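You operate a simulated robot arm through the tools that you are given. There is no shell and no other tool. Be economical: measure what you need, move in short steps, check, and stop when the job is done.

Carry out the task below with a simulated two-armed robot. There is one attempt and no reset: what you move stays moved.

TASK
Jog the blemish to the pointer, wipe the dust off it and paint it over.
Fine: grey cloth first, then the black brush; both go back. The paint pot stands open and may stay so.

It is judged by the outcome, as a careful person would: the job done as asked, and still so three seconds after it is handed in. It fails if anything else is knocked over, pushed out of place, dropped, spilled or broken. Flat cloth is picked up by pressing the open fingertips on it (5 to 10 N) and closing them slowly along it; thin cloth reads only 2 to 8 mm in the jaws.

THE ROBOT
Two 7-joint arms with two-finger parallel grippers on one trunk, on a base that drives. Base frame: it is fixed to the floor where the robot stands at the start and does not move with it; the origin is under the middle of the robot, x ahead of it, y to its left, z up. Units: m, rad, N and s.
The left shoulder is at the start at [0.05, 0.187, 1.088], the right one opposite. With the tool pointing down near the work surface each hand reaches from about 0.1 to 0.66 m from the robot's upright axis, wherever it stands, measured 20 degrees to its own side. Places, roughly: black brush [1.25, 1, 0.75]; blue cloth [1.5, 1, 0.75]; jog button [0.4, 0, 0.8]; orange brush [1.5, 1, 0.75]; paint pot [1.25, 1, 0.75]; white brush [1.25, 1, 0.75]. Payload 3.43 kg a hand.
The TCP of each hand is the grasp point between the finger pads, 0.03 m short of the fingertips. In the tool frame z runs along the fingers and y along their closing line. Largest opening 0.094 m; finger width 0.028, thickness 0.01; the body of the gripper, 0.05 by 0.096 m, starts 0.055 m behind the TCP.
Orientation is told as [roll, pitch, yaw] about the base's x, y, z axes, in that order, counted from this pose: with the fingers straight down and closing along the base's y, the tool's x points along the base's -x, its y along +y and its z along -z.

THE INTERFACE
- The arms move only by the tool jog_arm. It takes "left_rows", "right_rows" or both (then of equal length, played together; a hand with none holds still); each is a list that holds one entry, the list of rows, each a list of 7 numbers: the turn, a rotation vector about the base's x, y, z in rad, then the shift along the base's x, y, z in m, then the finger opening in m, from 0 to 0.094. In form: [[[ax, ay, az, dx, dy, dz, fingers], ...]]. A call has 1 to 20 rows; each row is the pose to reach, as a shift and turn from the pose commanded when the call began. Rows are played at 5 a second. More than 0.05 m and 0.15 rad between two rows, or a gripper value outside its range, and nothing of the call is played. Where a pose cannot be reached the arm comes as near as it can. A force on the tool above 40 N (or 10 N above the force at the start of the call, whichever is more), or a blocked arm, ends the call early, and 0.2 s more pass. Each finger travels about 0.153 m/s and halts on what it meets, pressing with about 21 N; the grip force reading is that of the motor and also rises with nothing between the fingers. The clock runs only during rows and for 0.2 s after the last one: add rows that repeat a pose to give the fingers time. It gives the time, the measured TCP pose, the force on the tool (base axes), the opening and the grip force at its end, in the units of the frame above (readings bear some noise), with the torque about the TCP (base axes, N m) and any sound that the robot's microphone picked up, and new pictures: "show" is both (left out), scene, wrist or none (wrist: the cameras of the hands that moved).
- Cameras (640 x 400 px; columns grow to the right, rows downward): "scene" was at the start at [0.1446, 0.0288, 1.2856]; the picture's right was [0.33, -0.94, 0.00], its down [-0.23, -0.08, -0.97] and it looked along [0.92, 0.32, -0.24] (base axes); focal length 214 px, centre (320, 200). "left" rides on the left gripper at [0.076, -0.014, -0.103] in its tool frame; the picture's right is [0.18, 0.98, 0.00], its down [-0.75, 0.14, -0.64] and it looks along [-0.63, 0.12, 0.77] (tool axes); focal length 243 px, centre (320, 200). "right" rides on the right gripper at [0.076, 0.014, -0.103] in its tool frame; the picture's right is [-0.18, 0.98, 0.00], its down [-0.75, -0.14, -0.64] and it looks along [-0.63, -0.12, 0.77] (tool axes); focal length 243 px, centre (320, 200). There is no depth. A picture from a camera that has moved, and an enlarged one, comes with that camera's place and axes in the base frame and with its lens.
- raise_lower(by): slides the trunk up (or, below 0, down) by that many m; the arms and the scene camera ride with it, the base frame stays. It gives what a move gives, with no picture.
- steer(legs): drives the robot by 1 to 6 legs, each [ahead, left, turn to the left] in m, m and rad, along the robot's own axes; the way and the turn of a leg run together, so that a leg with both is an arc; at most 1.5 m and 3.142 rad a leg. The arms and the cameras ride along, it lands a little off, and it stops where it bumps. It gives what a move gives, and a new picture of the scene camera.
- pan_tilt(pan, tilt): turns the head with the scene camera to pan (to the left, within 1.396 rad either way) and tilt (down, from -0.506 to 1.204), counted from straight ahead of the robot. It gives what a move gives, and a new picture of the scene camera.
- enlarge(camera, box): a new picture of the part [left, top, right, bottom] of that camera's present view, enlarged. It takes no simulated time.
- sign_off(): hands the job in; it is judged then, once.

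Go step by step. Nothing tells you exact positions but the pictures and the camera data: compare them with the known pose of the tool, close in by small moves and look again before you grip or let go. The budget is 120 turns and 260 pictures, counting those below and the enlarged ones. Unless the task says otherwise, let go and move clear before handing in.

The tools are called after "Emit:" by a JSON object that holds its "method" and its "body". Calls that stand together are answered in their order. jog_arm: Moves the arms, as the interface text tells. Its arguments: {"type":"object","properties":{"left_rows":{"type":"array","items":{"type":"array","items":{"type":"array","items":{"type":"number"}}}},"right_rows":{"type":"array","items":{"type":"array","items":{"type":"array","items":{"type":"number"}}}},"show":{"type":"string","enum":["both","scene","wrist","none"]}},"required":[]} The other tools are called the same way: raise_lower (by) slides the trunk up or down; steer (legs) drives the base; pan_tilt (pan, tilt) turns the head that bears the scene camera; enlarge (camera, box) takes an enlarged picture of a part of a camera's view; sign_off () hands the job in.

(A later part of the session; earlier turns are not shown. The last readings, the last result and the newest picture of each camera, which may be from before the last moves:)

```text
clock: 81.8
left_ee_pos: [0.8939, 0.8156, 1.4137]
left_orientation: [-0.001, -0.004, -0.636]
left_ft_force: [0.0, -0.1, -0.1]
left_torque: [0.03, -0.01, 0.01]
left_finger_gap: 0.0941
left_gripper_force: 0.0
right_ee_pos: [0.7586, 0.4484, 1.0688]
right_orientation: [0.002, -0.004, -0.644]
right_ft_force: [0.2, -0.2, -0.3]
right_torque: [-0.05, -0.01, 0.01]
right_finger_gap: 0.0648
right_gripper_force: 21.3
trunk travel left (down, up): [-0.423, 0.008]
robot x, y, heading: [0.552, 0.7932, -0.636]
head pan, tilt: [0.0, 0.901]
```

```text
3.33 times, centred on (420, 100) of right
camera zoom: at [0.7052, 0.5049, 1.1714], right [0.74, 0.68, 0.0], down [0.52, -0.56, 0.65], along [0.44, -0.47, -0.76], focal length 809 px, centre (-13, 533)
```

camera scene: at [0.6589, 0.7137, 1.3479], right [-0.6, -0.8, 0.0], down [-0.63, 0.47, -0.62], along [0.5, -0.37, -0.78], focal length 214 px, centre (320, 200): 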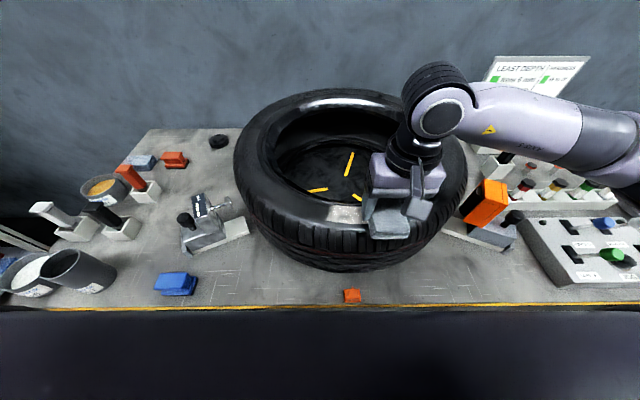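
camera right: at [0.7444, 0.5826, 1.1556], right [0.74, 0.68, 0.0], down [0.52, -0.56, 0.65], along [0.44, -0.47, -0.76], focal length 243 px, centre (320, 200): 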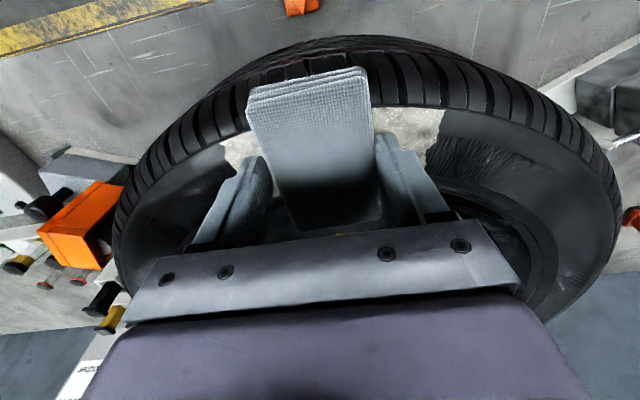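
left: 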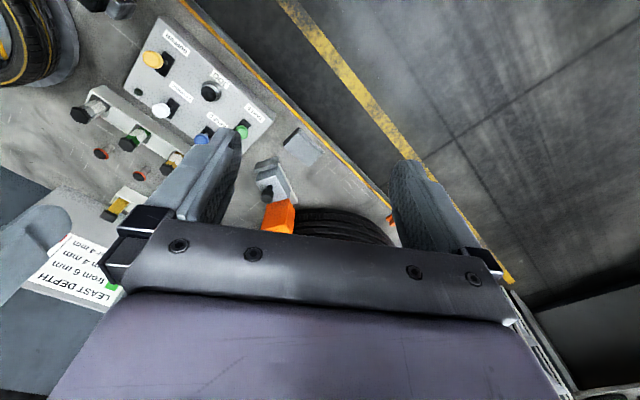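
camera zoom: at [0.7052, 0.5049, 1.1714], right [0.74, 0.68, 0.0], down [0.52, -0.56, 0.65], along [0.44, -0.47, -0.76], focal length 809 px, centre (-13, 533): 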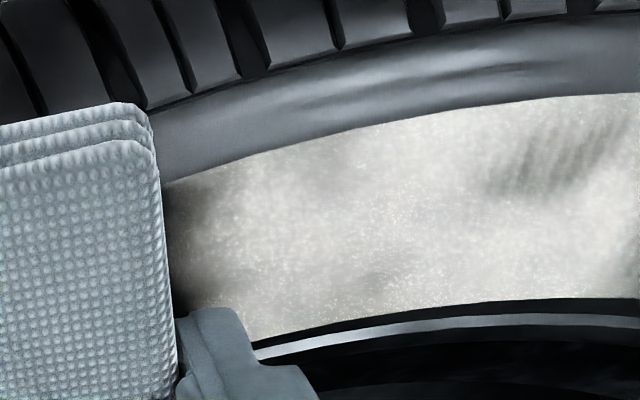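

Dust specks remain; cleaning seems to have happened only where the force was moderate (~10 N), so I was pressing too hard mid-patch. I'll return to the centre at lighter pressure and read the force.

Emit:
{"method": "jog_arm", "body": {"right_rows": [[[0, 0, 0, 0.025, 0.03, 0, 0.04], [0, 0, 0, 0.0534, 0.0626, -0.01, 0.04], [0, 0, 0, 0.0534, 0.0626, -0.024, 0.04], [0, 0, 0, 0.0534, 0.0626, -0.028, 0.04], [0, 0, 0, 0.0534, 0.0626, -0.028, 0.04]]], "show": "none"}}

```text
clock: 83.0
left_ee_pos: [0.8945, 0.8162, 1.4133]
left_orientation: [-0.002, 0.0, -0.637]
left_ft_force: [-0.2, -0.5, 0.4]
left_torque: [-0.01, -0.03, -0.01]
left_finger_gap: 0.0939
left_gripper_force: 0.0
right_ee_pos: [0.8126, 0.5114, 1.0408]
right_orientation: [0.002, -0.005, -0.643]
right_ft_force: [-0.1, -0.8, -1.0]
right_torque: [-0.01, 0.02, -0.02]
right_finger_gap: 0.0652
right_gripper_force: 21.3
trunk travel left (down, up): [-0.423, 0.008]
robot x, y, heading: [0.5531, 0.7952, -0.64]
head pan, tilt: [0.0, 0.901]
```

No contact here now (the pad shifted slightly in the grip). Lowering in fine steps.

Emit:
{"method": "jog_arm", "body": {"right_rows": [[[0, 0, 0, 0, 0, -0.001, 0.04], [0, 0, 0, 0, 0, -0.002, 0.04], [0, 0, 0, 0, 0, -0.003, 0.04]]], "show": "none"}}

```text
clock: 83.8
left_ee_pos: [0.893, 0.8175, 1.4143]
left_orientation: [-0.002, -0.003, -0.638]
left_ft_force: [0.3, -0.7, -1.5]
left_torque: [0.0, 0.01, 0.0]
left_finger_gap: 0.0941
left_gripper_force: 0.1
right_ee_pos: [0.8111, 0.5113, 1.0387]
right_orientation: [0.002, -0.005, -0.641]
right_ft_force: [-1.4, -0.4, 11.1]
right_torque: [-0.17, 0.35, 0.01]
right_finger_gap: 0.0651
right_gripper_force: 20.8
trunk travel left (down, up): [-0.423, 0.008]
robot x, y, heading: [0.55, 0.7956, -0.638]
head pan, tilt: [0.0, 0.901]
```

11 N now, with the torque showing contact on the pad's right-near edge. I'll sweep so that edge crosses the whole patch, then look.

Emit:
{"method": "jog_arm", "body": {"right_rows": [[[0, 0, 0, 0.0119, 0.016, 0, 0.04], [0, 0, 0, 0.0239, 0.0321, 0, 0.04], [0, 0, 0, 0.0358, 0.0481, 0, 0.04], [0, 0, 0, 0.0478, 0.0642, 0, 0.04], [0, 0, 0, 0.0358, 0.0481, 0, 0.04], [0, 0, 0, 0.0239, 0.0321, 0, 0.04], [0, 0, 0, 0.0119, 0.016, 0, 0.04], [0, 0, 0, 0, 0, 0, 0.04], [0, 0, 0, -0.0119, -0.016, 0, 0.04], [0, 0, 0, -0.0239, -0.0321, 0, 0.04], [0, 0, 0, -0.0119, -0.016, 0, 0.04], [0, 0, 0, 0, 0, 0, 0.04], [0, 0, 0, 0.0119, 0.016, 0, 0.04], [0, 0, 0, 0.0239, 0.0321, 0, 0.04], [0, 0, 0, 0.0358, 0.0481, 0, 0.04], [0, 0, 0, 0.0478, 0.0642, 0, 0.04]]], "show": "wrist"}}

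Emit:
{"method": "enlarge", "body": {"camera": "scene", "box": [280, 160, 440, 260]}}

```text
clock: 87.2
left_ee_pos: [0.8931, 0.8167, 1.4135]
left_orientation: [-0.004, -0.002, -0.637]
left_ft_force: [-0.6, 0.7, -0.3]
left_torque: [0.03, 0.02, 0.0]
left_finger_gap: 0.094
left_gripper_force: 0.0
right_ee_pos: [0.859, 0.5747, 1.0385]
right_orientation: [0.003, -0.007, -0.644]
right_ft_force: [-5.1, -9.6, 18.0]
right_torque: [-0.51, 0.27, -0.03]
right_finger_gap: 0.0653
right_gripper_force: 20.6
trunk travel left (down, up): [-0.423, 0.008]
robot x, y, heading: [0.5523, 0.7983, -0.643]
head pan, tilt: [0.0, 0.901]
camera right: at [0.8066, 0.6322, 1.1414], right [0.74, 0.68, 0.0], down [0.51, -0.56, 0.65], along [0.44, -0.48, -0.76], focal length 243 px, centre (320, 200)
```

right: 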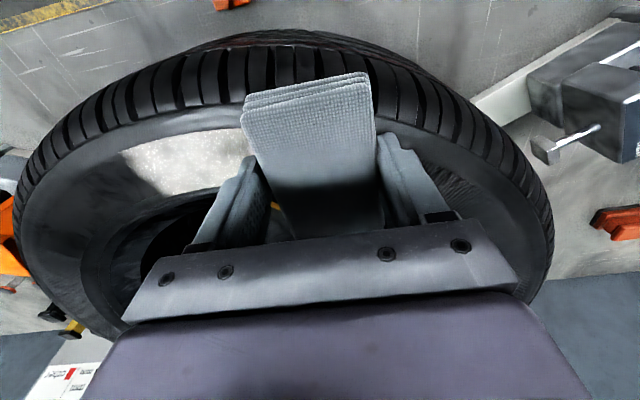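

```text
4.00 times, centred on (360, 210) of scene
camera zoom: at [0.6574, 0.7139, 1.3481], right [-0.6, -0.8, 0.0], down [-0.63, 0.47, -0.62], along [0.5, -0.37, -0.78], focal length 858 px, centre (160, 160)
```

zoom: 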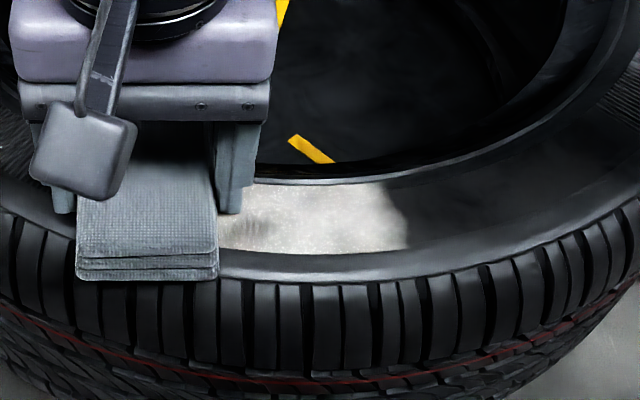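

Emit:
{"method": "enlarge", "body": {"camera": "right", "box": [90, 90, 270, 220]}}

```text
3.08 times, centred on (180, 155) of right
camera zoom: at [0.8066, 0.6322, 1.1414], right [0.74, 0.68, 0.0], down [0.51, -0.56, 0.65], along [0.44, -0.48, -0.76], focal length 746 px, centre (751, 338)
```

zoom: 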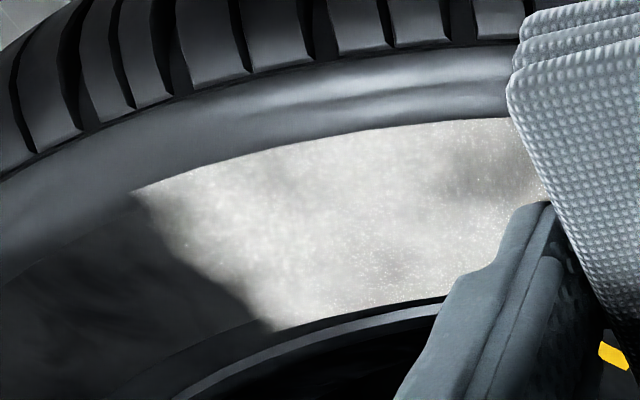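

The cleaned spot lies only along the patch's outer crest, so the sidewall slopes down inward and a level pad misses the inner part. I'll tilt the pad inward ~0.1 rad and come down at the centre again.

Emit:
{"method": "jog_arm", "body": {"right_rows": [[[0, 0, 0, 0, 0, 0.012, 0.04], [0.03, 0.04, 0, -0.02, -0.034, 0.014, 0.04], [0.0597, 0.0802, 0, -0.0414, -0.0679, 0.012, 0.04], [0.0597, 0.0802, 0, -0.0414, -0.0679, 0.006, 0.04], [0.0597, 0.0802, 0, -0.0414, -0.0679, 0.002, 0.04], [0.0597, 0.0802, 0, -0.0414, -0.0679, 0.0, 0.04]]], "show": "none"}}

```text
clock: 88.6
left_ee_pos: [0.8946, 0.817, 1.4139]
left_orientation: [-0.002, -0.003, -0.637]
left_ft_force: [-0.1, 0.6, 0.0]
left_torque: [-0.01, -0.01, -0.01]
left_finger_gap: 0.094
left_gripper_force: 0.0
right_ee_pos: [0.8185, 0.5076, 1.0405]
right_orientation: [0.003, 0.092, -0.641]
right_ft_force: [-0.7, 0.2, 8.8]
right_torque: [0.01, -0.1, 0.02]
right_finger_gap: 0.0651
right_gripper_force: 21.0
trunk travel left (down, up): [-0.423, 0.008]
robot x, y, heading: [0.555, 0.798, -0.639]
head pan, tilt: [0.0, 0.901]
```

Contact 9 N, now centred further in. Sweeping along the patch with this tilt.

Emit:
{"method": "jog_arm", "body": {"right_rows": [[[0, 0, 0, 0.0119, 0.016, -0.0003, 0.04], [0, 0, 0, 0.0239, 0.0321, -0.0003, 0.04], [0, 0, 0, 0.0358, 0.0481, -0.0003, 0.04], [0, 0, 0, 0.0239, 0.0321, -0.0003, 0.04], [0, 0, 0, 0.0119, 0.016, -0.0003, 0.04], [0, 0, 0, 0, 0, -0.0003, 0.04], [0, 0, 0, -0.0119, -0.016, -0.0003, 0.04], [0, 0, 0, -0.0239, -0.0321, -0.0003, 0.04], [0, 0, 0, -0.0358, -0.0481, -0.0003, 0.04], [0, 0, 0, -0.0239, -0.0321, -0.0003, 0.04], [0, 0, 0, -0.0119, -0.016, -0.0003, 0.04], [0, 0, 0, 0, 0, -0.0003, 0.04], [0, 0, 0, 0.0119, 0.016, -0.0003, 0.04], [0, 0, 0, 0.0239, 0.0321, -0.0003, 0.04], [0, 0, 0, 0.0358, 0.0481, -0.0003, 0.04], [0, 0, 0, 0.0478, 0.0642, 0.0, 0.04]]], "show": "wrist"}}

Emit:
{"method": "enlarge", "body": {"camera": "right", "box": [90, 90, 270, 220]}}

```text
clock: 89.3
left_ee_pos: [0.8942, 0.8159, 1.4131]
left_orientation: [-0.002, -0.003, -0.636]
left_ft_force: [0.1, 0.1, 0.5]
left_torque: [-0.02, 0.03, 0.02]
left_finger_gap: 0.0939
left_gripper_force: 0.1
right_ee_pos: [0.8437, 0.5379, 1.0412]
right_orientation: [-0.015, 0.093, -0.649]
right_ft_force: [-5.7, -4.2, 9.5]
right_torque: [0.03, -0.04, 0.01]
right_finger_gap: 0.0654
right_gripper_force: 20.3
trunk travel left (down, up): [-0.423, 0.008]
robot x, y, heading: [0.5545, 0.7935, -0.637]
head pan, tilt: [0.0, 0.901]
stopped in row 3 (right hand): the force on the tool passed its limit at 58 N (the readings are from after the stop); the commanded pose is now the measured one
camera right: at [0.8002, 0.5902, 1.15], right [0.74, 0.67, -0.03], down [0.57, -0.59, 0.57], along [0.36, -0.44, -0.82], focal length 243 px, centre (320, 200)
```

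right: 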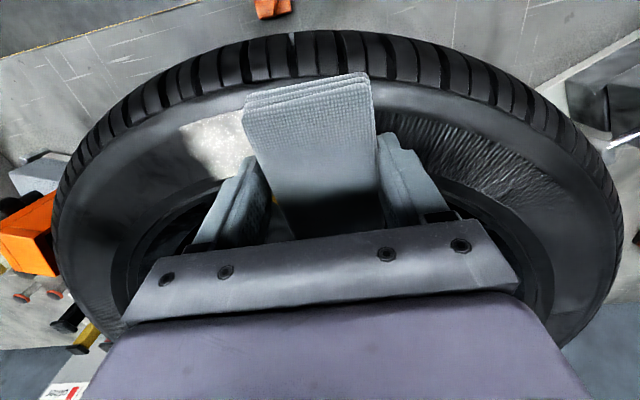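

```text
3.08 times, centred on (180, 155) of right
camera zoom: at [0.8002, 0.5902, 1.15], right [0.74, 0.67, -0.03], down [0.57, -0.59, 0.57], along [0.36, -0.44, -0.82], focal length 746 px, centre (751, 338)
```

zoom: 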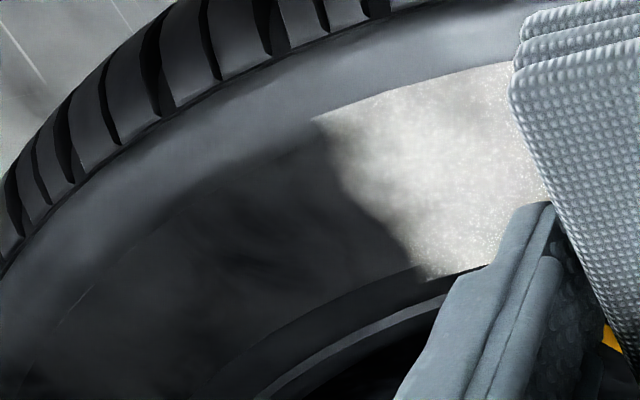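

The tilted far edge caught the bead rim and stopped (nothing moved). The patch has been shrinking with wiping, so a milder tilt (0.05) and more strokes should work; returning to the centre.

Emit:
{"method": "jog_arm", "body": {"right_rows": [[[0, 0, 0, 0, 0, 0.012, 0.04], [-0.0133, -0.0462, 0.008, -0.0317, -0.0269, 0.012, 0.04], [-0.0133, -0.0462, 0.008, -0.0317, -0.0269, 0.004, 0.04], [-0.0133, -0.0462, 0.008, -0.0317, -0.0269, 0.0, 0.04], [-0.0133, -0.0462, 0.008, -0.0317, -0.0269, -0.002, 0.04], [-0.0133, -0.0462, 0.008, -0.0317, -0.0269, -0.003, 0.04]]], "show": "none"}}

Emit:
{"method": "enlarge", "body": {"camera": "scene", "box": [260, 140, 460, 260]}}

```text
clock: 90.7
left_ee_pos: [0.8934, 0.8168, 1.4152]
left_orientation: [-0.003, -0.002, -0.636]
left_ft_force: [0.5, 0.3, -0.4]
left_torque: [-0.02, -0.01, 0.01]
left_finger_gap: 0.0939
left_gripper_force: 0.0
right_ee_pos: [0.8126, 0.5111, 1.0392]
right_orientation: [0.005, 0.043, -0.641]
right_ft_force: [0.8, -1.6, 28.3]
right_torque: [-0.59, -0.1, 0.07]
right_finger_gap: 0.0653
right_gripper_force: 21.5
trunk travel left (down, up): [-0.423, 0.008]
robot x, y, heading: [0.5513, 0.7973, -0.64]
head pan, tilt: [0.0, 0.901]
```

```text
3.20 times, centred on (360, 200) of scene
camera zoom: at [0.6579, 0.7151, 1.3486], right [-0.6, -0.8, 0.0], down [-0.63, 0.47, -0.62], along [0.5, -0.37, -0.78], focal length 686 px, centre (192, 200)
```

zoom: 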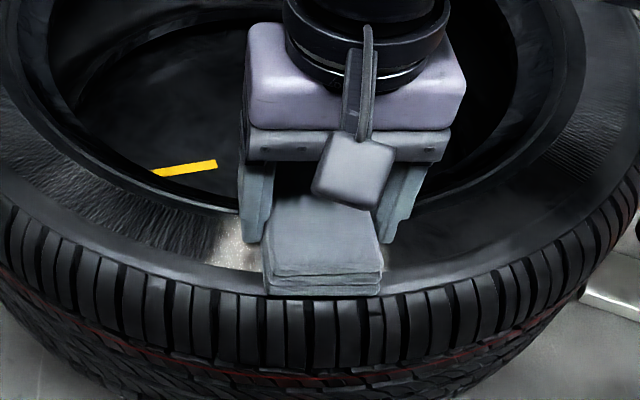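

28 N is a bit much; backing off 1.5 mm and sweeping along the arc repeatedly.

Emit:
{"method": "jog_arm", "body": {"right_rows": [[[0, 0, 0, 0, 0, 0.0015, 0.04], [0, 0, 0, 0.0126, 0.0155, 0.0015, 0.04], [0, 0, 0, 0.0266, 0.0301, 0.0015, 0.04], [0, 0, 0, 0.0418, 0.0436, 0.0015, 0.04], [0, 0, 0, 0.0266, 0.0301, 0.0015, 0.04], [0, 0, 0, 0.0126, 0.0155, 0.0015, 0.04], [0, 0, 0, 0, 0, 0.0015, 0.04], [0, 0, 0, -0.0113, -0.0165, 0.0015, 0.04], [0, 0, 0, -0.0212, -0.0341, 0.0015, 0.04], [0, 0, 0, -0.0298, -0.0526, 0.0015, 0.04], [0, 0, 0, -0.0212, -0.0341, 0.0015, 0.04], [0, 0, 0, -0.0113, -0.0165, 0.0015, 0.04], [0, 0, 0, 0, 0, 0.0015, 0.04], [0, 0, 0, 0.0126, 0.0155, 0.0015, 0.04], [0, 0, 0, 0.0266, 0.0301, 0.0015, 0.04], [0, 0, 0, 0.0418, 0.0436, 0.0015, 0.04], [0, 0, 0, 0.0266, 0.0301, 0.0015, 0.04], [0, 0, 0, 0.0126, 0.0155, 0.0015, 0.04], [0, 0, 0, 0, 0, 0.0015, 0.04], [0, 0, 0, -0.0113, -0.0165, 0.0015, 0.04]]], "show": "none"}}

Emit:
{"method": "enlarge", "body": {"camera": "scene", "box": [260, 140, 460, 260]}}

```text
clock: 91.6
left_ee_pos: [0.8936, 0.8157, 1.4128]
left_orientation: [-0.001, -0.005, -0.64]
left_ft_force: [0.2, 0.0, -0.1]
left_torque: [-0.02, 0.02, 0.02]
left_finger_gap: 0.094
left_gripper_force: 0.0
right_ee_pos: [0.8384, 0.5418, 1.04]
right_orientation: [-0.009, 0.051, -0.644]
right_ft_force: [-6.4, -2.1, 12.7]
right_torque: [0.14, -0.15, 0.04]
right_finger_gap: 0.0652
right_gripper_force: 21.0
trunk travel left (down, up): [-0.423, 0.008]
robot x, y, heading: [0.5497, 0.7978, -0.637]
head pan, tilt: [0.0, 0.901]
stopped in row 4 (right hand): the force on the tool passed its limit at 56 N (the readings are from after the stop); the commanded pose is now the measured one
```

```text
3.20 times, centred on (360, 200) of scene
camera zoom: at [0.6578, 0.7138, 1.3476], right [-0.6, -0.8, 0.0], down [-0.63, 0.47, -0.62], along [0.5, -0.37, -0.78], focal length 686 px, centre (192, 200)
```

zoom: 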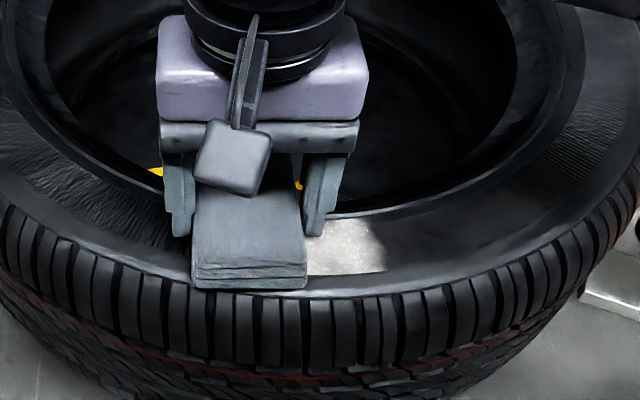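

The pad's far edge was dipping into the tyre hole and catching the bead from inside. I'll shift the pad outward 2.5 cm so it no longer overhangs the hole, keeping a slight inward tilt.

Emit:
{"method": "jog_arm", "body": {"right_rows": [[[0, 0, 0, 0, 0, 0.012, 0.04], [0.0215, 0.0088, 0, -0.0232, -0.0079, 0.014, 0.04], [0.0215, 0.0088, 0, -0.0464, -0.0158, 0.012, 0.04], [0.0215, 0.0088, 0, -0.0464, -0.0158, 0.006, 0.04], [0.0215, 0.0088, 0, -0.0464, -0.0158, 0.003, 0.04], [0.0215, 0.0088, 0, -0.0464, -0.0158, 0.001, 0.04], [0.0215, 0.0088, 0, -0.0464, -0.0158, 0.0, 0.04]]], "show": "none"}}

```text
clock: 93.2
left_ee_pos: [0.8936, 0.8167, 1.4143]
left_orientation: [-0.004, -0.005, -0.639]
left_ft_force: [0.3, 0.0, -0.1]
left_torque: [0.01, 0.01, 0.01]
left_finger_gap: 0.0938
left_gripper_force: 0.1
right_ee_pos: [0.7928, 0.5265, 1.0419]
right_orientation: [0.004, 0.066, -0.644]
right_ft_force: [-1.2, -1.2, 23.8]
right_torque: [-0.67, -0.65, -0.07]
right_finger_gap: 0.0648
right_gripper_force: 20.8
trunk travel left (down, up): [-0.423, 0.008]
robot x, y, heading: [0.5541, 0.7956, -0.64]
head pan, tilt: [0.0, 0.901]
```

Contact is now on the inner patch, centred. Easing off 1 mm and sweeping.

Emit:
{"method": "jog_arm", "body": {"right_rows": [[[0, 0, 0, 0, 0, 0.001, 0.04], [0, 0, 0, 0.0126, 0.0155, 0.001, 0.04], [0, 0, 0, 0.0266, 0.0301, 0.001, 0.04], [0, 0, 0, 0.0418, 0.0436, 0.001, 0.04], [0, 0, 0, 0.0266, 0.0301, 0.001, 0.04], [0, 0, 0, 0.0126, 0.0155, 0.001, 0.04], [0, 0, 0, 0, 0, 0.001, 0.04], [0, 0, 0, -0.0113, -0.0165, 0.001, 0.04], [0, 0, 0, -0.0212, -0.0341, 0.001, 0.04], [0, 0, 0, -0.0298, -0.0526, 0.001, 0.04], [0, 0, 0, -0.0212, -0.0341, 0.001, 0.04], [0, 0, 0, -0.0113, -0.0165, 0.001, 0.04], [0, 0, 0, 0, 0, 0.001, 0.04], [0, 0, 0, 0.0126, 0.0155, 0.001, 0.04], [0, 0, 0, 0.0266, 0.0301, 0.001, 0.04], [0, 0, 0, 0.0418, 0.0436, 0.001, 0.04]]], "show": "none"}}

Emit:
{"method": "enlarge", "body": {"camera": "scene", "box": [260, 140, 460, 260]}}

Emit:
{"method": "enlarge", "body": {"camera": "right", "box": [80, 80, 280, 220]}}

```text
clock: 94.1
left_ee_pos: [0.8936, 0.8156, 1.4129]
left_orientation: [-0.005, -0.005, -0.638]
left_ft_force: [0.3, -0.3, 0.0]
left_torque: [0.05, -0.03, 0.0]
left_finger_gap: 0.0945
left_gripper_force: 0.1
right_ee_pos: [0.8213, 0.5559, 1.0399]
right_orientation: [-0.012, 0.069, -0.649]
right_ft_force: [-1.4, 0.4, 8.9]
right_torque: [-0.06, -0.27, -0.06]
right_finger_gap: 0.0655
right_gripper_force: 21.0
trunk travel left (down, up): [-0.423, 0.008]
robot x, y, heading: [0.5525, 0.793, -0.64]
head pan, tilt: [0.0, 0.901]
stopped in row 4 (right hand): the force on the tool passed its limit at 54 N (the readings are from after the stop); the commanded pose is now the measured one
```

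```text
3.20 times, centred on (360, 200) of scene
camera zoom: at [0.6572, 0.7136, 1.3477], right [-0.6, -0.8, 0.0], down [-0.63, 0.47, -0.62], along [0.5, -0.37, -0.78], focal length 686 px, centre (192, 200)
```

zoom: 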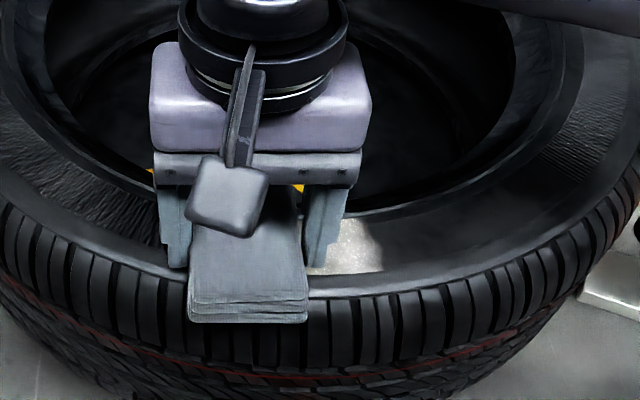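

```text
2.86 times, centred on (180, 150) of right
camera zoom: at [0.7771, 0.6095, 1.1487], right [0.74, 0.67, -0.03], down [0.55, -0.59, 0.59], along [0.38, -0.45, -0.81], focal length 693 px, centre (720, 343)
```

zoom: 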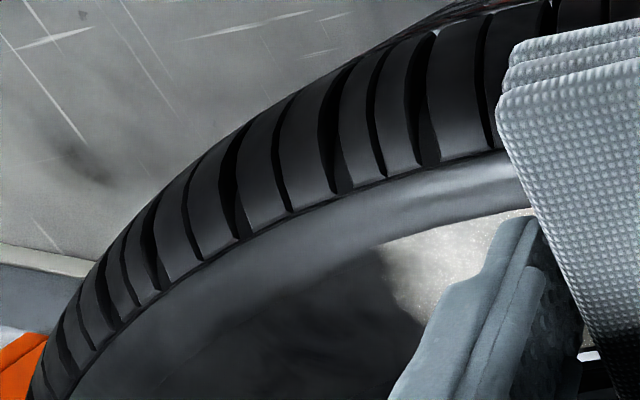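

Something on the left (ribbed area) catches at +4 cm when the pad is tilted, so I'll limit the strokes to the range from +2 to -6 cm.

Emit:
{"method": "jog_arm", "body": {"right_rows": [[[0, 0, 0, 0, 0, 0.012, 0.04], [0.012, -0.009, 0, -0.0293, -0.0299, 0.012, 0.04], [0.012, -0.009, 0, -0.0293, -0.0299, 0.0015, 0.04], [0.012, -0.009, 0, -0.0406, -0.0464, 0.0012, 0.04], [0.012, -0.009, 0, -0.0505, -0.064, 0.0012, 0.04], [0.012, -0.009, 0, -0.0591, -0.0825, 0.0012, 0.04], [0.012, -0.009, 0, -0.0505, -0.064, 0.0012, 0.04], [0.012, -0.009, 0, -0.0406, -0.0464, 0.0012, 0.04], [0.012, -0.009, 0, -0.0293, -0.0299, 0.0012, 0.04], [0.012, -0.009, 0, -0.0167, -0.0144, 0.0012, 0.04], [0.012, -0.009, 0, -0.0293, -0.0299, 0.0012, 0.04], [0.012, -0.009, 0, -0.0406, -0.0464, 0.0012, 0.04], [0.012, -0.009, 0, -0.0505, -0.064, 0.0012, 0.04], [0.012, -0.009, 0, -0.0406, -0.0464, 0.0012, 0.04], [0.012, -0.009, 0, -0.0293, -0.0299, 0.0012, 0.04], [0.012, -0.009, 0, -0.0167, -0.0144, 0.0012, 0.04], [0.012, -0.009, 0, -0.0293, -0.0299, 0.0012, 0.04], [0.012, -0.009, 0, -0.0406, -0.0464, 0.0012, 0.04], [0.012, -0.009, 0, -0.0505, -0.064, 0.0012, 0.04], [0.012, -0.009, 0, -0.0591, -0.0825, 0.0012, 0.04]]], "show": "none"}}

Emit:
{"method": "enlarge", "body": {"camera": "scene", "box": [260, 140, 460, 260]}}

Emit:
{"method": "enlarge", "body": {"camera": "right", "box": [340, 60, 540, 200]}}

```text
clock: 98.3
left_ee_pos: [0.8937, 0.817, 1.4137]
left_orientation: [-0.005, -0.004, -0.637]
left_ft_force: [-0.2, 0.1, -0.2]
left_torque: [0.01, 0.01, 0.04]
left_finger_gap: 0.0941
left_gripper_force: 0.1
right_ee_pos: [0.7649, 0.4741, 1.042]
right_orientation: [0.002, 0.07, -0.648]
right_ft_force: [2.6, 5.9, 9.4]
right_torque: [-0.37, -0.31, 0.23]
right_finger_gap: 0.0652
right_gripper_force: 21.1
trunk travel left (down, up): [-0.423, 0.008]
robot x, y, heading: [0.5556, 0.7937, -0.634]
head pan, tilt: [0.0, 0.901]
```

```text
3.20 times, centred on (360, 200) of scene
camera zoom: at [0.6586, 0.7145, 1.3481], right [-0.6, -0.8, 0.0], down [-0.63, 0.47, -0.62], along [0.5, -0.37, -0.78], focal length 686 px, centre (192, 200)
```

zoom: 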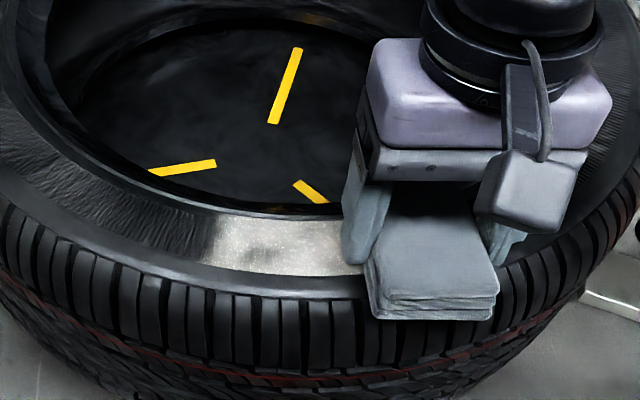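

```text
2.86 times, centred on (440, 130) of right
camera zoom: at [0.7183, 0.5265, 1.1495], right [0.74, 0.67, -0.01], down [0.55, -0.59, 0.59], along [0.39, -0.44, -0.81], focal length 693 px, centre (-23, 400)
```

zoom: 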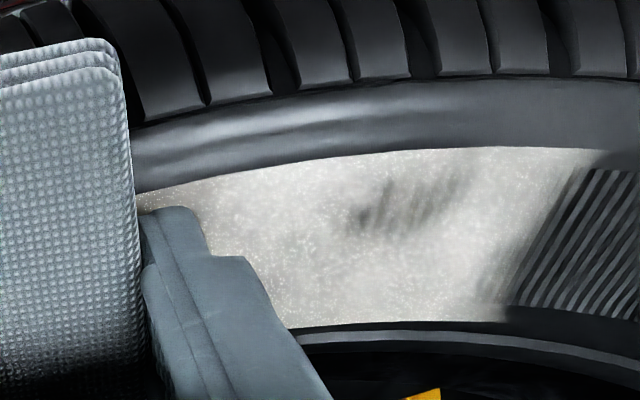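

The spot where I dwelled and the stroke ends got cleaner, so slower strokes seem to be what counts. I'll test a slow stroke across the right half.

Emit:
{"method": "jog_arm", "body": {"right_rows": [[[0, 0, 0, 0.0022, 0.0046, 0, 0.04], [0, 0, 0, 0.0043, 0.0093, 0, 0.04], [0, 0, 0, 0.0065, 0.0139, 0, 0.04], [0, 0, 0, 0.0086, 0.0185, 0, 0.04], [0, 0, 0, 0.0111, 0.0229, 0, 0.04], [0, 0, 0, 0.0136, 0.0273, 0, 0.04], [0, 0, 0, 0.016, 0.0317, 0, 0.04], [0, 0, 0, 0.0185, 0.0361, 0, 0.04], [0, 0, 0, 0.0213, 0.0402, 0, 0.04], [0, 0, 0, 0.0241, 0.0443, 0, 0.04], [0, 0, 0, 0.027, 0.0485, 0, 0.04], [0, 0, 0, 0.0298, 0.0526, 0, 0.04]]], "show": "none"}}

Emit:
{"method": "jog_arm", "body": {"right_rows": [[[0, 0, 0, -0.0057, -0.0083, 0, 0.04], [0, 0, 0, -0.0113, -0.0165, 0, 0.04], [0, 0, 0, -0.0162, -0.0253, 0, 0.04], [0, 0, 0, -0.0212, -0.0341, 0, 0.04], [0, 0, 0, -0.0255, -0.0433, 0, 0.04], [0, 0, 0, -0.0298, -0.0526, 0, 0.04], [0, 0, 0, -0.036, -0.066, 0.005, 0.04]]], "show": "none"}}

Emit:
{"method": "enlarge", "body": {"camera": "right", "box": [340, 60, 540, 200]}}

```text
clock: 100.9
left_ee_pos: [0.8934, 0.8156, 1.4128]
left_orientation: [-0.001, -0.002, -0.64]
left_ft_force: [0.0, 0.4, -0.9]
left_torque: [-0.02, 0.0, -0.01]
left_finger_gap: 0.0942
left_gripper_force: 0.1
right_ee_pos: [0.7937, 0.5256, 1.041]
right_orientation: [0.001, 0.072, -0.648]
right_ft_force: [-1.7, -3.4, 3.1]
right_torque: [-0.27, 0.03, -0.04]
right_finger_gap: 0.0651
right_gripper_force: 21.3
trunk travel left (down, up): [-0.423, 0.008]
robot x, y, heading: [0.553, 0.7965, -0.642]
head pan, tilt: [0.0, 0.901]
```

```text
clock: 102.5
left_ee_pos: [0.8952, 0.815, 1.4143]
left_orientation: [0.0, -0.002, -0.638]
left_ft_force: [0.4, 0.1, -1.1]
left_torque: [0.01, -0.01, 0.0]
left_finger_gap: 0.0941
left_gripper_force: 0.0
right_ee_pos: [0.7573, 0.4594, 1.0454]
right_orientation: [0.001, 0.074, -0.65]
right_ft_force: [0.0, -0.2, -0.6]
right_torque: [0.01, -0.01, 0.01]
right_finger_gap: 0.0654
right_gripper_force: 20.5
trunk travel left (down, up): [-0.423, 0.008]
robot x, y, heading: [0.553, 0.7975, -0.641]
head pan, tilt: [0.0, 0.901]
```

```text
2.86 times, centred on (440, 130) of right
camera zoom: at [0.7121, 0.5117, 1.1539], right [0.74, 0.67, -0.01], down [0.55, -0.6, 0.58], along [0.38, -0.44, -0.81], focal length 693 px, centre (-23, 400)
```

zoom: 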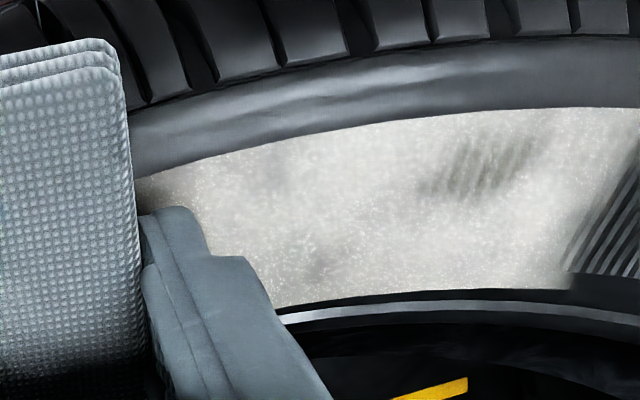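

Cleaning is localised around the contact and grows with force and sliding. I'll press harder (~20 N) and stroke the inner line repeatedly.

Emit:
{"method": "jog_arm", "body": {"right_rows": [[[0, 0, 0, 0.0148, 0.0319, -0.004, 0.04], [0, 0, 0, 0.0247, 0.0495, -0.006, 0.04], [0, 0, 0, 0.036, 0.066, -0.007, 0.04], [0, 0, 0, 0.0486, 0.0815, -0.007, 0.04], [0, 0, 0, 0.036, 0.066, -0.007, 0.04], [0, 0, 0, 0.0247, 0.0495, -0.007, 0.04], [0, 0, 0, 0.0148, 0.0319, -0.007, 0.04], [0, 0, 0, 0.0247, 0.0495, -0.007, 0.04], [0, 0, 0, 0.036, 0.066, -0.007, 0.04], [0, 0, 0, 0.0486, 0.0815, -0.007, 0.04], [0, 0, 0, 0.036, 0.066, -0.007, 0.04], [0, 0, 0, 0.0247, 0.0495, -0.007, 0.04], [0, 0, 0, 0.0148, 0.0319, -0.007, 0.04]]], "show": "none"}}

Emit:
{"method": "enlarge", "body": {"camera": "scene", "box": [290, 170, 420, 250]}}

```text
clock: 105.3
left_ee_pos: [0.895, 0.8168, 1.4133]
left_orientation: [-0.003, -0.004, -0.64]
left_ft_force: [-0.8, 0.5, -0.7]
left_torque: [0.03, -0.03, -0.02]
left_finger_gap: 0.0938
left_gripper_force: 0.0
right_ee_pos: [0.7725, 0.492, 1.0401]
right_orientation: [0.002, 0.072, -0.647]
right_ft_force: [4.7, 7.5, 11.6]
right_torque: [-0.22, -0.35, 0.34]
right_finger_gap: 0.0658
right_gripper_force: 21.2
trunk travel left (down, up): [-0.423, 0.008]
robot x, y, heading: [0.5517, 0.793, -0.639]
head pan, tilt: [0.0, 0.901]
```

```text
4.92 times, centred on (355, 210) of scene
camera zoom: at [0.6586, 0.7145, 1.348], right [-0.6, -0.8, 0.0], down [-0.63, 0.47, -0.62], along [0.5, -0.37, -0.78], focal length 1056 px, centre (148, 151)
```

zoom: 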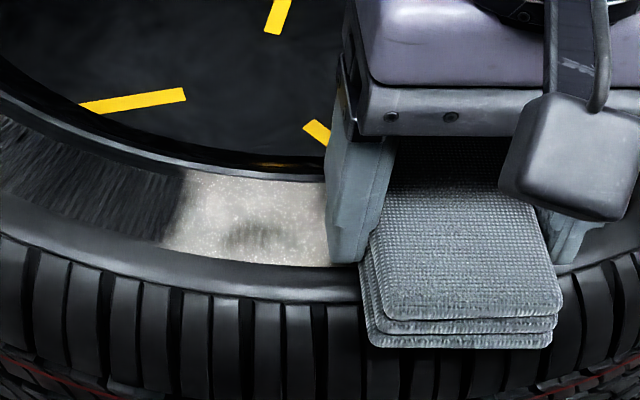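

Comparing all views since the first pass, nothing has changed after it: the larger ragged dusty layer (±7.7 cm) vanished in pass one, leaving a static soft-edged pale scuff. I'll lift away and inspect once more before putting the cloth back.

Emit:
{"method": "jog_arm", "body": {"right_rows": [[[0, 0, 0, 0, 0, 0.03, 0.04], [-0.02, -0.028, 0, -0.02, -0.03, 0.06, 0.04], [-0.043, -0.058, 0, -0.04, -0.06, 0.09, 0.04], [-0.043, -0.058, 0, -0.06, -0.085, 0.11, 0.04], [-0.043, -0.058, 0, -0.06, -0.085, 0.11, 0.04]]], "show": "wrist"}}

Emit:
{"method": "enlarge", "body": {"camera": "scene", "box": [310, 190, 400, 240]}}

Emit:
{"method": "enlarge", "body": {"camera": "right", "box": [360, 40, 500, 150]}}

```text
clock: 106.5
left_ee_pos: [0.8951, 0.8158, 1.4148]
left_orientation: [-0.003, -0.003, -0.639]
left_ft_force: [0.0, -0.5, 0.6]
left_torque: [-0.01, 0.01, 0.02]
left_finger_gap: 0.094
left_gripper_force: 0.1
right_ee_pos: [0.7121, 0.407, 1.1483]
right_orientation: [0.003, 0.003, -0.65]
right_ft_force: [-0.1, 0.7, -0.8]
right_torque: [0.01, 0.02, 0.02]
right_finger_gap: 0.0654
right_gripper_force: 21.2
trunk travel left (down, up): [-0.423, 0.008]
robot x, y, heading: [0.5523, 0.7943, -0.642]
head pan, tilt: [0.0, 0.901]
camera right: at [0.6609, 0.464, 1.2518], right [0.74, 0.67, 0.0], down [0.52, -0.57, 0.64], along [0.43, -0.47, -0.77], focal length 243 px, centre (320, 200)
```

right: 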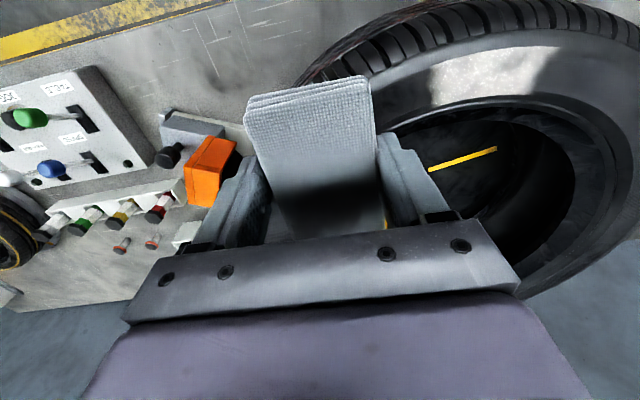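

```text
7.11 times, centred on (355, 215) of scene
camera zoom: at [0.6592, 0.7134, 1.3479], right [-0.6, -0.8, 0.0], down [-0.63, 0.47, -0.62], along [0.5, -0.37, -0.78], focal length 1525 px, centre (71, 93)
```

zoom: 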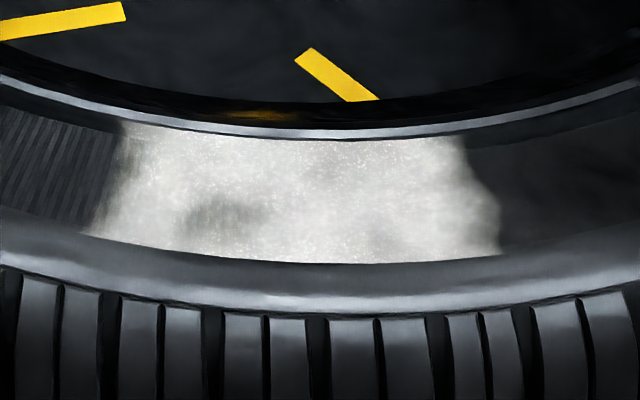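

```text
3.64 times, centred on (430, 95) of right
camera zoom: at [0.6609, 0.464, 1.2518], right [0.74, 0.67, 0.0], down [0.52, -0.57, 0.64], along [0.43, -0.47, -0.77], focal length 882 px, centre (-80, 582)
```

zoom: 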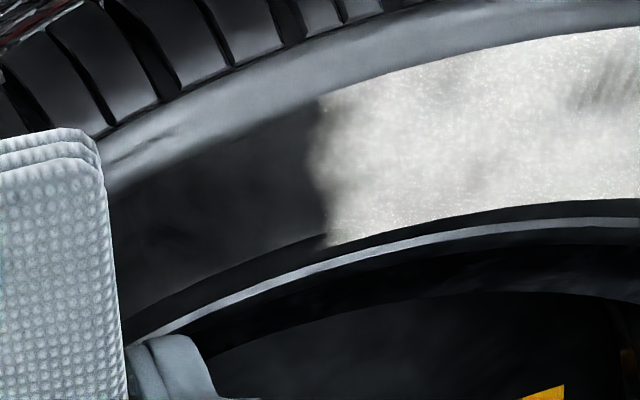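

I'm satisfied the dust is off (soft scuff remains to paint). Now driving right to return the cloth to its place.

Emit:
{"method": "steer", "body": {"legs": [[0, -0.467, 0]]}}

Emit:
{"method": "raise_lower", "body": {"by": -0.1}}

```text
clock: 111.1
left_ee_pos: [0.6161, 0.4425, 1.4137]
left_orientation: [-0.005, 0.0, -0.636]
left_ft_force: [0.5, -0.4, -0.1]
left_torque: [0.0, -0.02, -0.01]
left_finger_gap: 0.0942
left_gripper_force: 0.0
right_ee_pos: [0.435, 0.036, 1.1473]
right_orientation: [0.002, -0.002, -0.648]
right_ft_force: [0.0, 0.5, -0.5]
right_torque: [0.04, -0.03, -0.04]
right_finger_gap: 0.0653
right_gripper_force: 20.6
trunk travel left (down, up): [-0.423, 0.008]
robot x, y, heading: [0.2782, 0.4292, -0.644]
head pan, tilt: [0.0, 0.901]
camera scene: at [0.3809, 0.3403, 1.3479], right [-0.6, -0.8, 0.0], down [-0.63, 0.47, -0.62], along [0.5, -0.37, -0.78], focal length 214 px, centre (320, 200)
```

scene: 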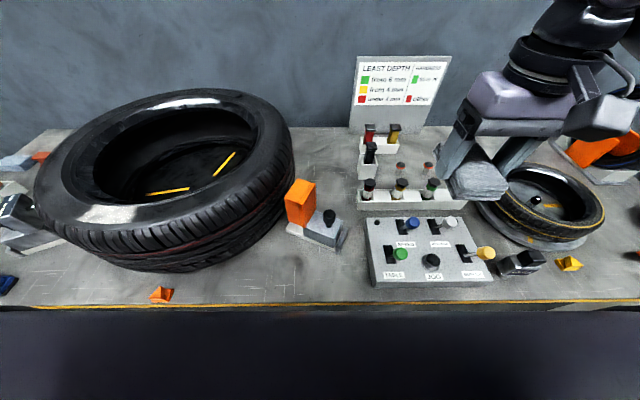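

```text
clock: 112.5
left_ee_pos: [0.6173, 0.4427, 1.3125]
left_orientation: [-0.004, -0.001, -0.638]
left_ft_force: [0.5, 0.3, -0.7]
left_torque: [0.02, 0.0, 0.0]
left_finger_gap: 0.0938
left_gripper_force: 0.0
right_ee_pos: [0.4356, 0.0348, 1.0488]
right_orientation: [0.002, -0.001, -0.649]
right_ft_force: [-0.2, -0.1, 0.2]
right_torque: [-0.01, 0.03, 0.0]
right_finger_gap: 0.0651
right_gripper_force: 20.6
trunk travel left (down, up): [-0.323, 0.108]
robot x, y, heading: [0.2747, 0.4236, -0.643]
head pan, tilt: [0.0, 0.901]
```

Emit:
{"method": "enlarge", "body": {"camera": "scene", "box": [30, 140, 230, 260]}}

```text
3.20 times, centred on (130, 200) of scene
camera zoom: at [0.3809, 0.3405, 1.248], right [-0.6, -0.8, 0.0], down [-0.63, 0.47, -0.62], along [0.5, -0.37, -0.78], focal length 686 px, centre (928, 200)
```

zoom: 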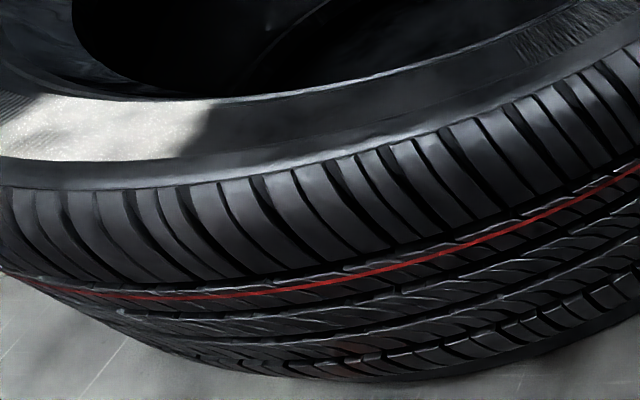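

The scuff is the real remaining blemish. Now turning the cloth back to its original orientation above its place at (0.506, 0.222).

Emit:
{"method": "jog_arm", "body": {"right_rows": [[[0, 0, 0.1344, 0.0059, 0.0156, 0, 0.04], [0, 0, 0.2688, 0.0117, 0.0311, 0, 0.04], [0, 0, 0.4032, 0.0176, 0.0467, 0, 0.04], [0, 0, 0.5377, 0.0235, 0.0623, 0, 0.04], [0, 0, 0.6721, 0.0293, 0.0778, 0, 0.04], [0, 0, 0.8065, 0.0352, 0.0934, 0, 0.04], [0, 0, 0.9409, 0.0411, 0.109, 0, 0.04], [0, 0, 1.0753, 0.0469, 0.1245, 0, 0.04], [0, 0, 1.2097, 0.0528, 0.1401, 0, 0.04], [0, 0, 1.3442, 0.0587, 0.1557, 0, 0.04], [0, 0, 1.4786, 0.0645, 0.1712, 0, 0.04], [0, 0, 1.613, 0.0704, 0.1868, 0, 0.04], [0, 0, 1.613, 0.0704, 0.1868, -0.04, 0.04], [0, 0, 1.613, 0.0704, 0.1868, -0.08, 0.04], [0, 0, 1.613, 0.0704, 0.1868, -0.12, 0.04], [0, 0, 1.613, 0.0704, 0.1868, -0.16, 0.04], [0, 0, 1.613, 0.0704, 0.1868, -0.18, 0.04], [0, 0, 1.613, 0.0704, 0.1868, -0.19, 0.04]]]}}

Emit:
{"method": "enlarge", "body": {"camera": "scene", "box": [240, 200, 440, 320]}}

```text
clock: 116.2
left_ee_pos: [0.6165, 0.4438, 1.3139]
left_orientation: [-0.002, -0.001, -0.636]
left_ft_force: [-0.1, -0.4, -0.5]
left_torque: [-0.04, 0.02, 0.01]
left_finger_gap: 0.0939
left_gripper_force: 0.0
right_ee_pos: [0.5048, 0.2207, 0.8579]
right_orientation: [0.003, 0.0, 0.966]
right_ft_force: [0.7, -0.5, -1.6]
right_torque: [0.0, 0.01, 0.01]
right_finger_gap: 0.0652
right_gripper_force: 20.7
trunk travel left (down, up): [-0.323, 0.108]
robot x, y, heading: [0.2767, 0.4219, -0.638]
head pan, tilt: [0.0, 0.901]
camera scene: at [0.381, 0.3405, 1.2479], right [-0.6, -0.8, 0.0], down [-0.63, 0.47, -0.62], along [0.5, -0.37, -0.78], focal length 214 px, centre (320, 200)
camera right: at [0.4508, 0.1661, 0.9614], right [-0.7, 0.71, 0.0], down [0.55, 0.54, 0.64], along [0.45, 0.45, -0.77], focal length 243 px, centre (320, 200)
```

scene: 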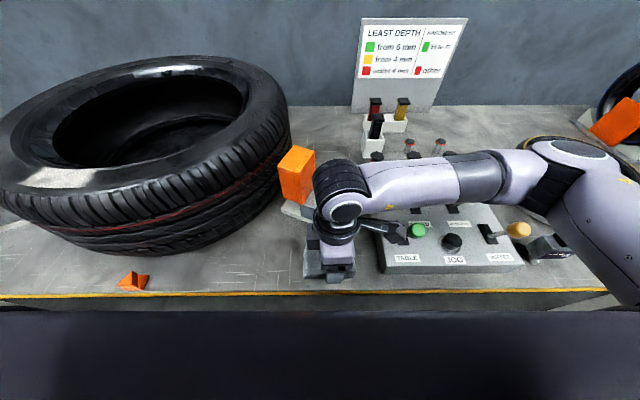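
right: 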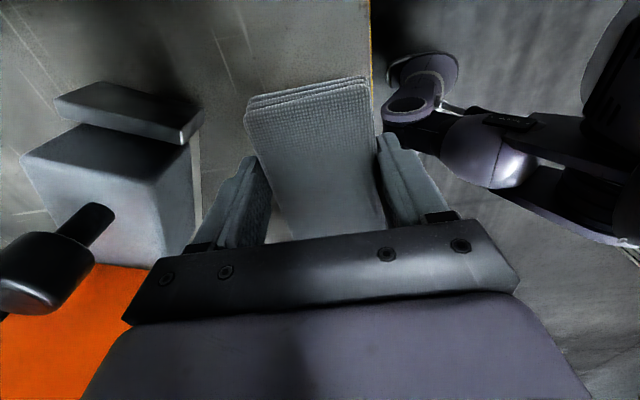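

```text
3.20 times, centred on (340, 260) of scene
camera zoom: at [0.381, 0.3405, 1.2479], right [-0.6, -0.8, 0.0], down [-0.63, 0.47, -0.62], along [0.5, -0.37, -0.78], focal length 686 px, centre (256, 8)
```

zoom: 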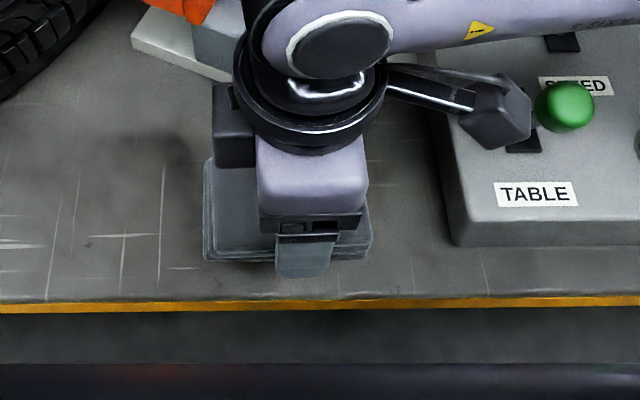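

Over the original spot. Lowering until the pad touches the bench.

Emit:
{"method": "jog_arm", "body": {"right_rows": [[[0, 0, 0, 0.001, 0.001, -0.015, 0.04], [0, 0, 0, 0.001, 0.001, -0.025, 0.04], [0, 0, 0, 0.001, 0.001, -0.03, 0.04], [0, 0, 0, 0.001, 0.001, -0.033, 0.04], [0, 0, 0, 0.001, 0.001, -0.035, 0.04]]], "show": "none"}}

```text
clock: 117.5
left_ee_pos: [0.6163, 0.4434, 1.3131]
left_orientation: [-0.004, -0.003, -0.637]
left_ft_force: [-0.7, -0.3, -0.3]
left_torque: [0.01, -0.04, 0.01]
left_finger_gap: 0.0939
left_gripper_force: 0.1
right_ee_pos: [0.5063, 0.2239, 0.8234]
right_orientation: [0.003, 0.001, 0.963]
right_ft_force: [0.4, -0.1, 0.2]
right_torque: [0.01, 0.01, 0.01]
right_finger_gap: 0.0656
right_gripper_force: 20.9
trunk travel left (down, up): [-0.323, 0.108]
robot x, y, heading: [0.2765, 0.4214, -0.643]
head pan, tilt: [0.0, 0.901]
```

Emit:
{"method": "jog_arm", "body": {"right_rows": [[[0, 0, 0, 0, -0.001, -0.002, 0.04], [0, 0, 0, 0, -0.001, -0.004, 0.04], [0, 0, 0, 0, -0.001, -0.006, 0.04], [0, 0, 0, 0, -0.001, -0.0075, 0.04]]], "show": "none"}}

```text
clock: 118.5
left_ee_pos: [0.617, 0.4439, 1.3142]
left_orientation: [-0.003, -0.001, -0.638]
left_ft_force: [0.7, 0.1, -0.2]
left_torque: [0.04, -0.02, 0.01]
left_finger_gap: 0.0939
left_gripper_force: 0.0
right_ee_pos: [0.5067, 0.2222, 0.8184]
right_orientation: [-0.001, 0.0, 0.967]
right_ft_force: [-1.3, 1.0, 14.8]
right_torque: [-0.43, 0.56, -0.05]
right_finger_gap: 0.0655
right_gripper_force: 21.2
trunk travel left (down, up): [-0.323, 0.108]
robot x, y, heading: [0.2719, 0.4256, -0.642]
head pan, tilt: [0.0, 0.901]
```

Pad is on the bench. Opening gently and lifting away.

Emit:
{"method": "jog_arm", "body": {"right_rows": [[[0, 0, 0, 0, 0, 0.0015, 0.06], [0, 0, 0, 0, 0, 0.0015, 0.07], [0, 0, 0, 0, 0, 0.0015, 0.08], [0, 0, 0, 0, 0, 0.0015, 0.094], [0, 0, 0, 0, 0, 0.0015, 0.094], [0, 0, 0, 0, 0, 0.02, 0.094], [0, 0, 0, 0, 0, 0.06, 0.094], [0, 0, 0, 0, 0, 0.1, 0.094], [0, 0, 0, 0, 0, 0.15, 0.094], [0, 0, 0, 0, 0, 0.2, 0.094]]]}}

```text
clock: 120.7
left_ee_pos: [0.6167, 0.4437, 1.3131]
left_orientation: [-0.003, -0.001, -0.638]
left_ft_force: [-0.4, -0.4, 0.4]
left_torque: [-0.02, 0.03, 0.0]
left_finger_gap: 0.0937
left_gripper_force: 0.2
right_ee_pos: [0.5046, 0.2217, 1.0171]
right_orientation: [0.0, 0.001, 0.965]
right_ft_force: [1.2, 0.4, 0.3]
right_torque: [0.0, 0.02, -0.04]
right_finger_gap: 0.0942
right_gripper_force: 0.0
trunk travel left (down, up): [-0.323, 0.108]
robot x, y, heading: [0.2757, 0.4238, -0.639]
head pan, tilt: [0.0, 0.901]
camera scene: at [0.381, 0.3407, 1.2479], right [-0.6, -0.8, 0.0], down [-0.63, 0.47, -0.62], along [0.5, -0.37, -0.78], focal length 214 px, centre (320, 200)
camera right: at [0.4507, 0.1664, 1.1196], right [-0.7, 0.71, 0.0], down [0.55, 0.54, 0.64], along [0.45, 0.45, -0.77], focal length 243 px, centre (320, 200)
```

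scene: 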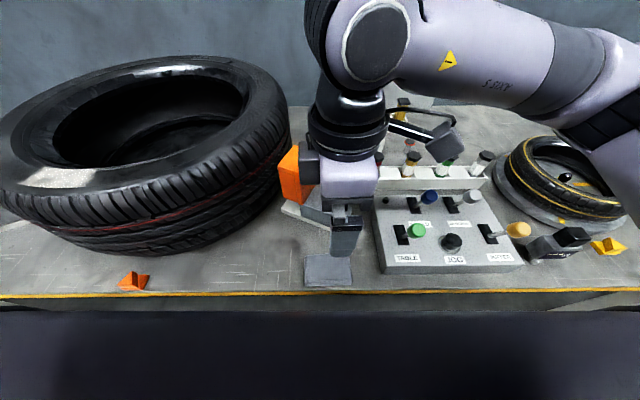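
right: 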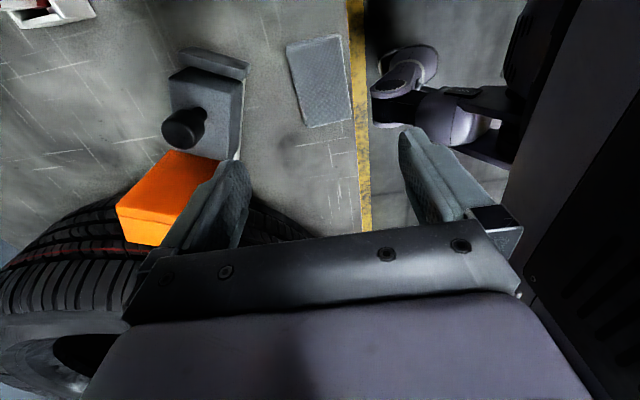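

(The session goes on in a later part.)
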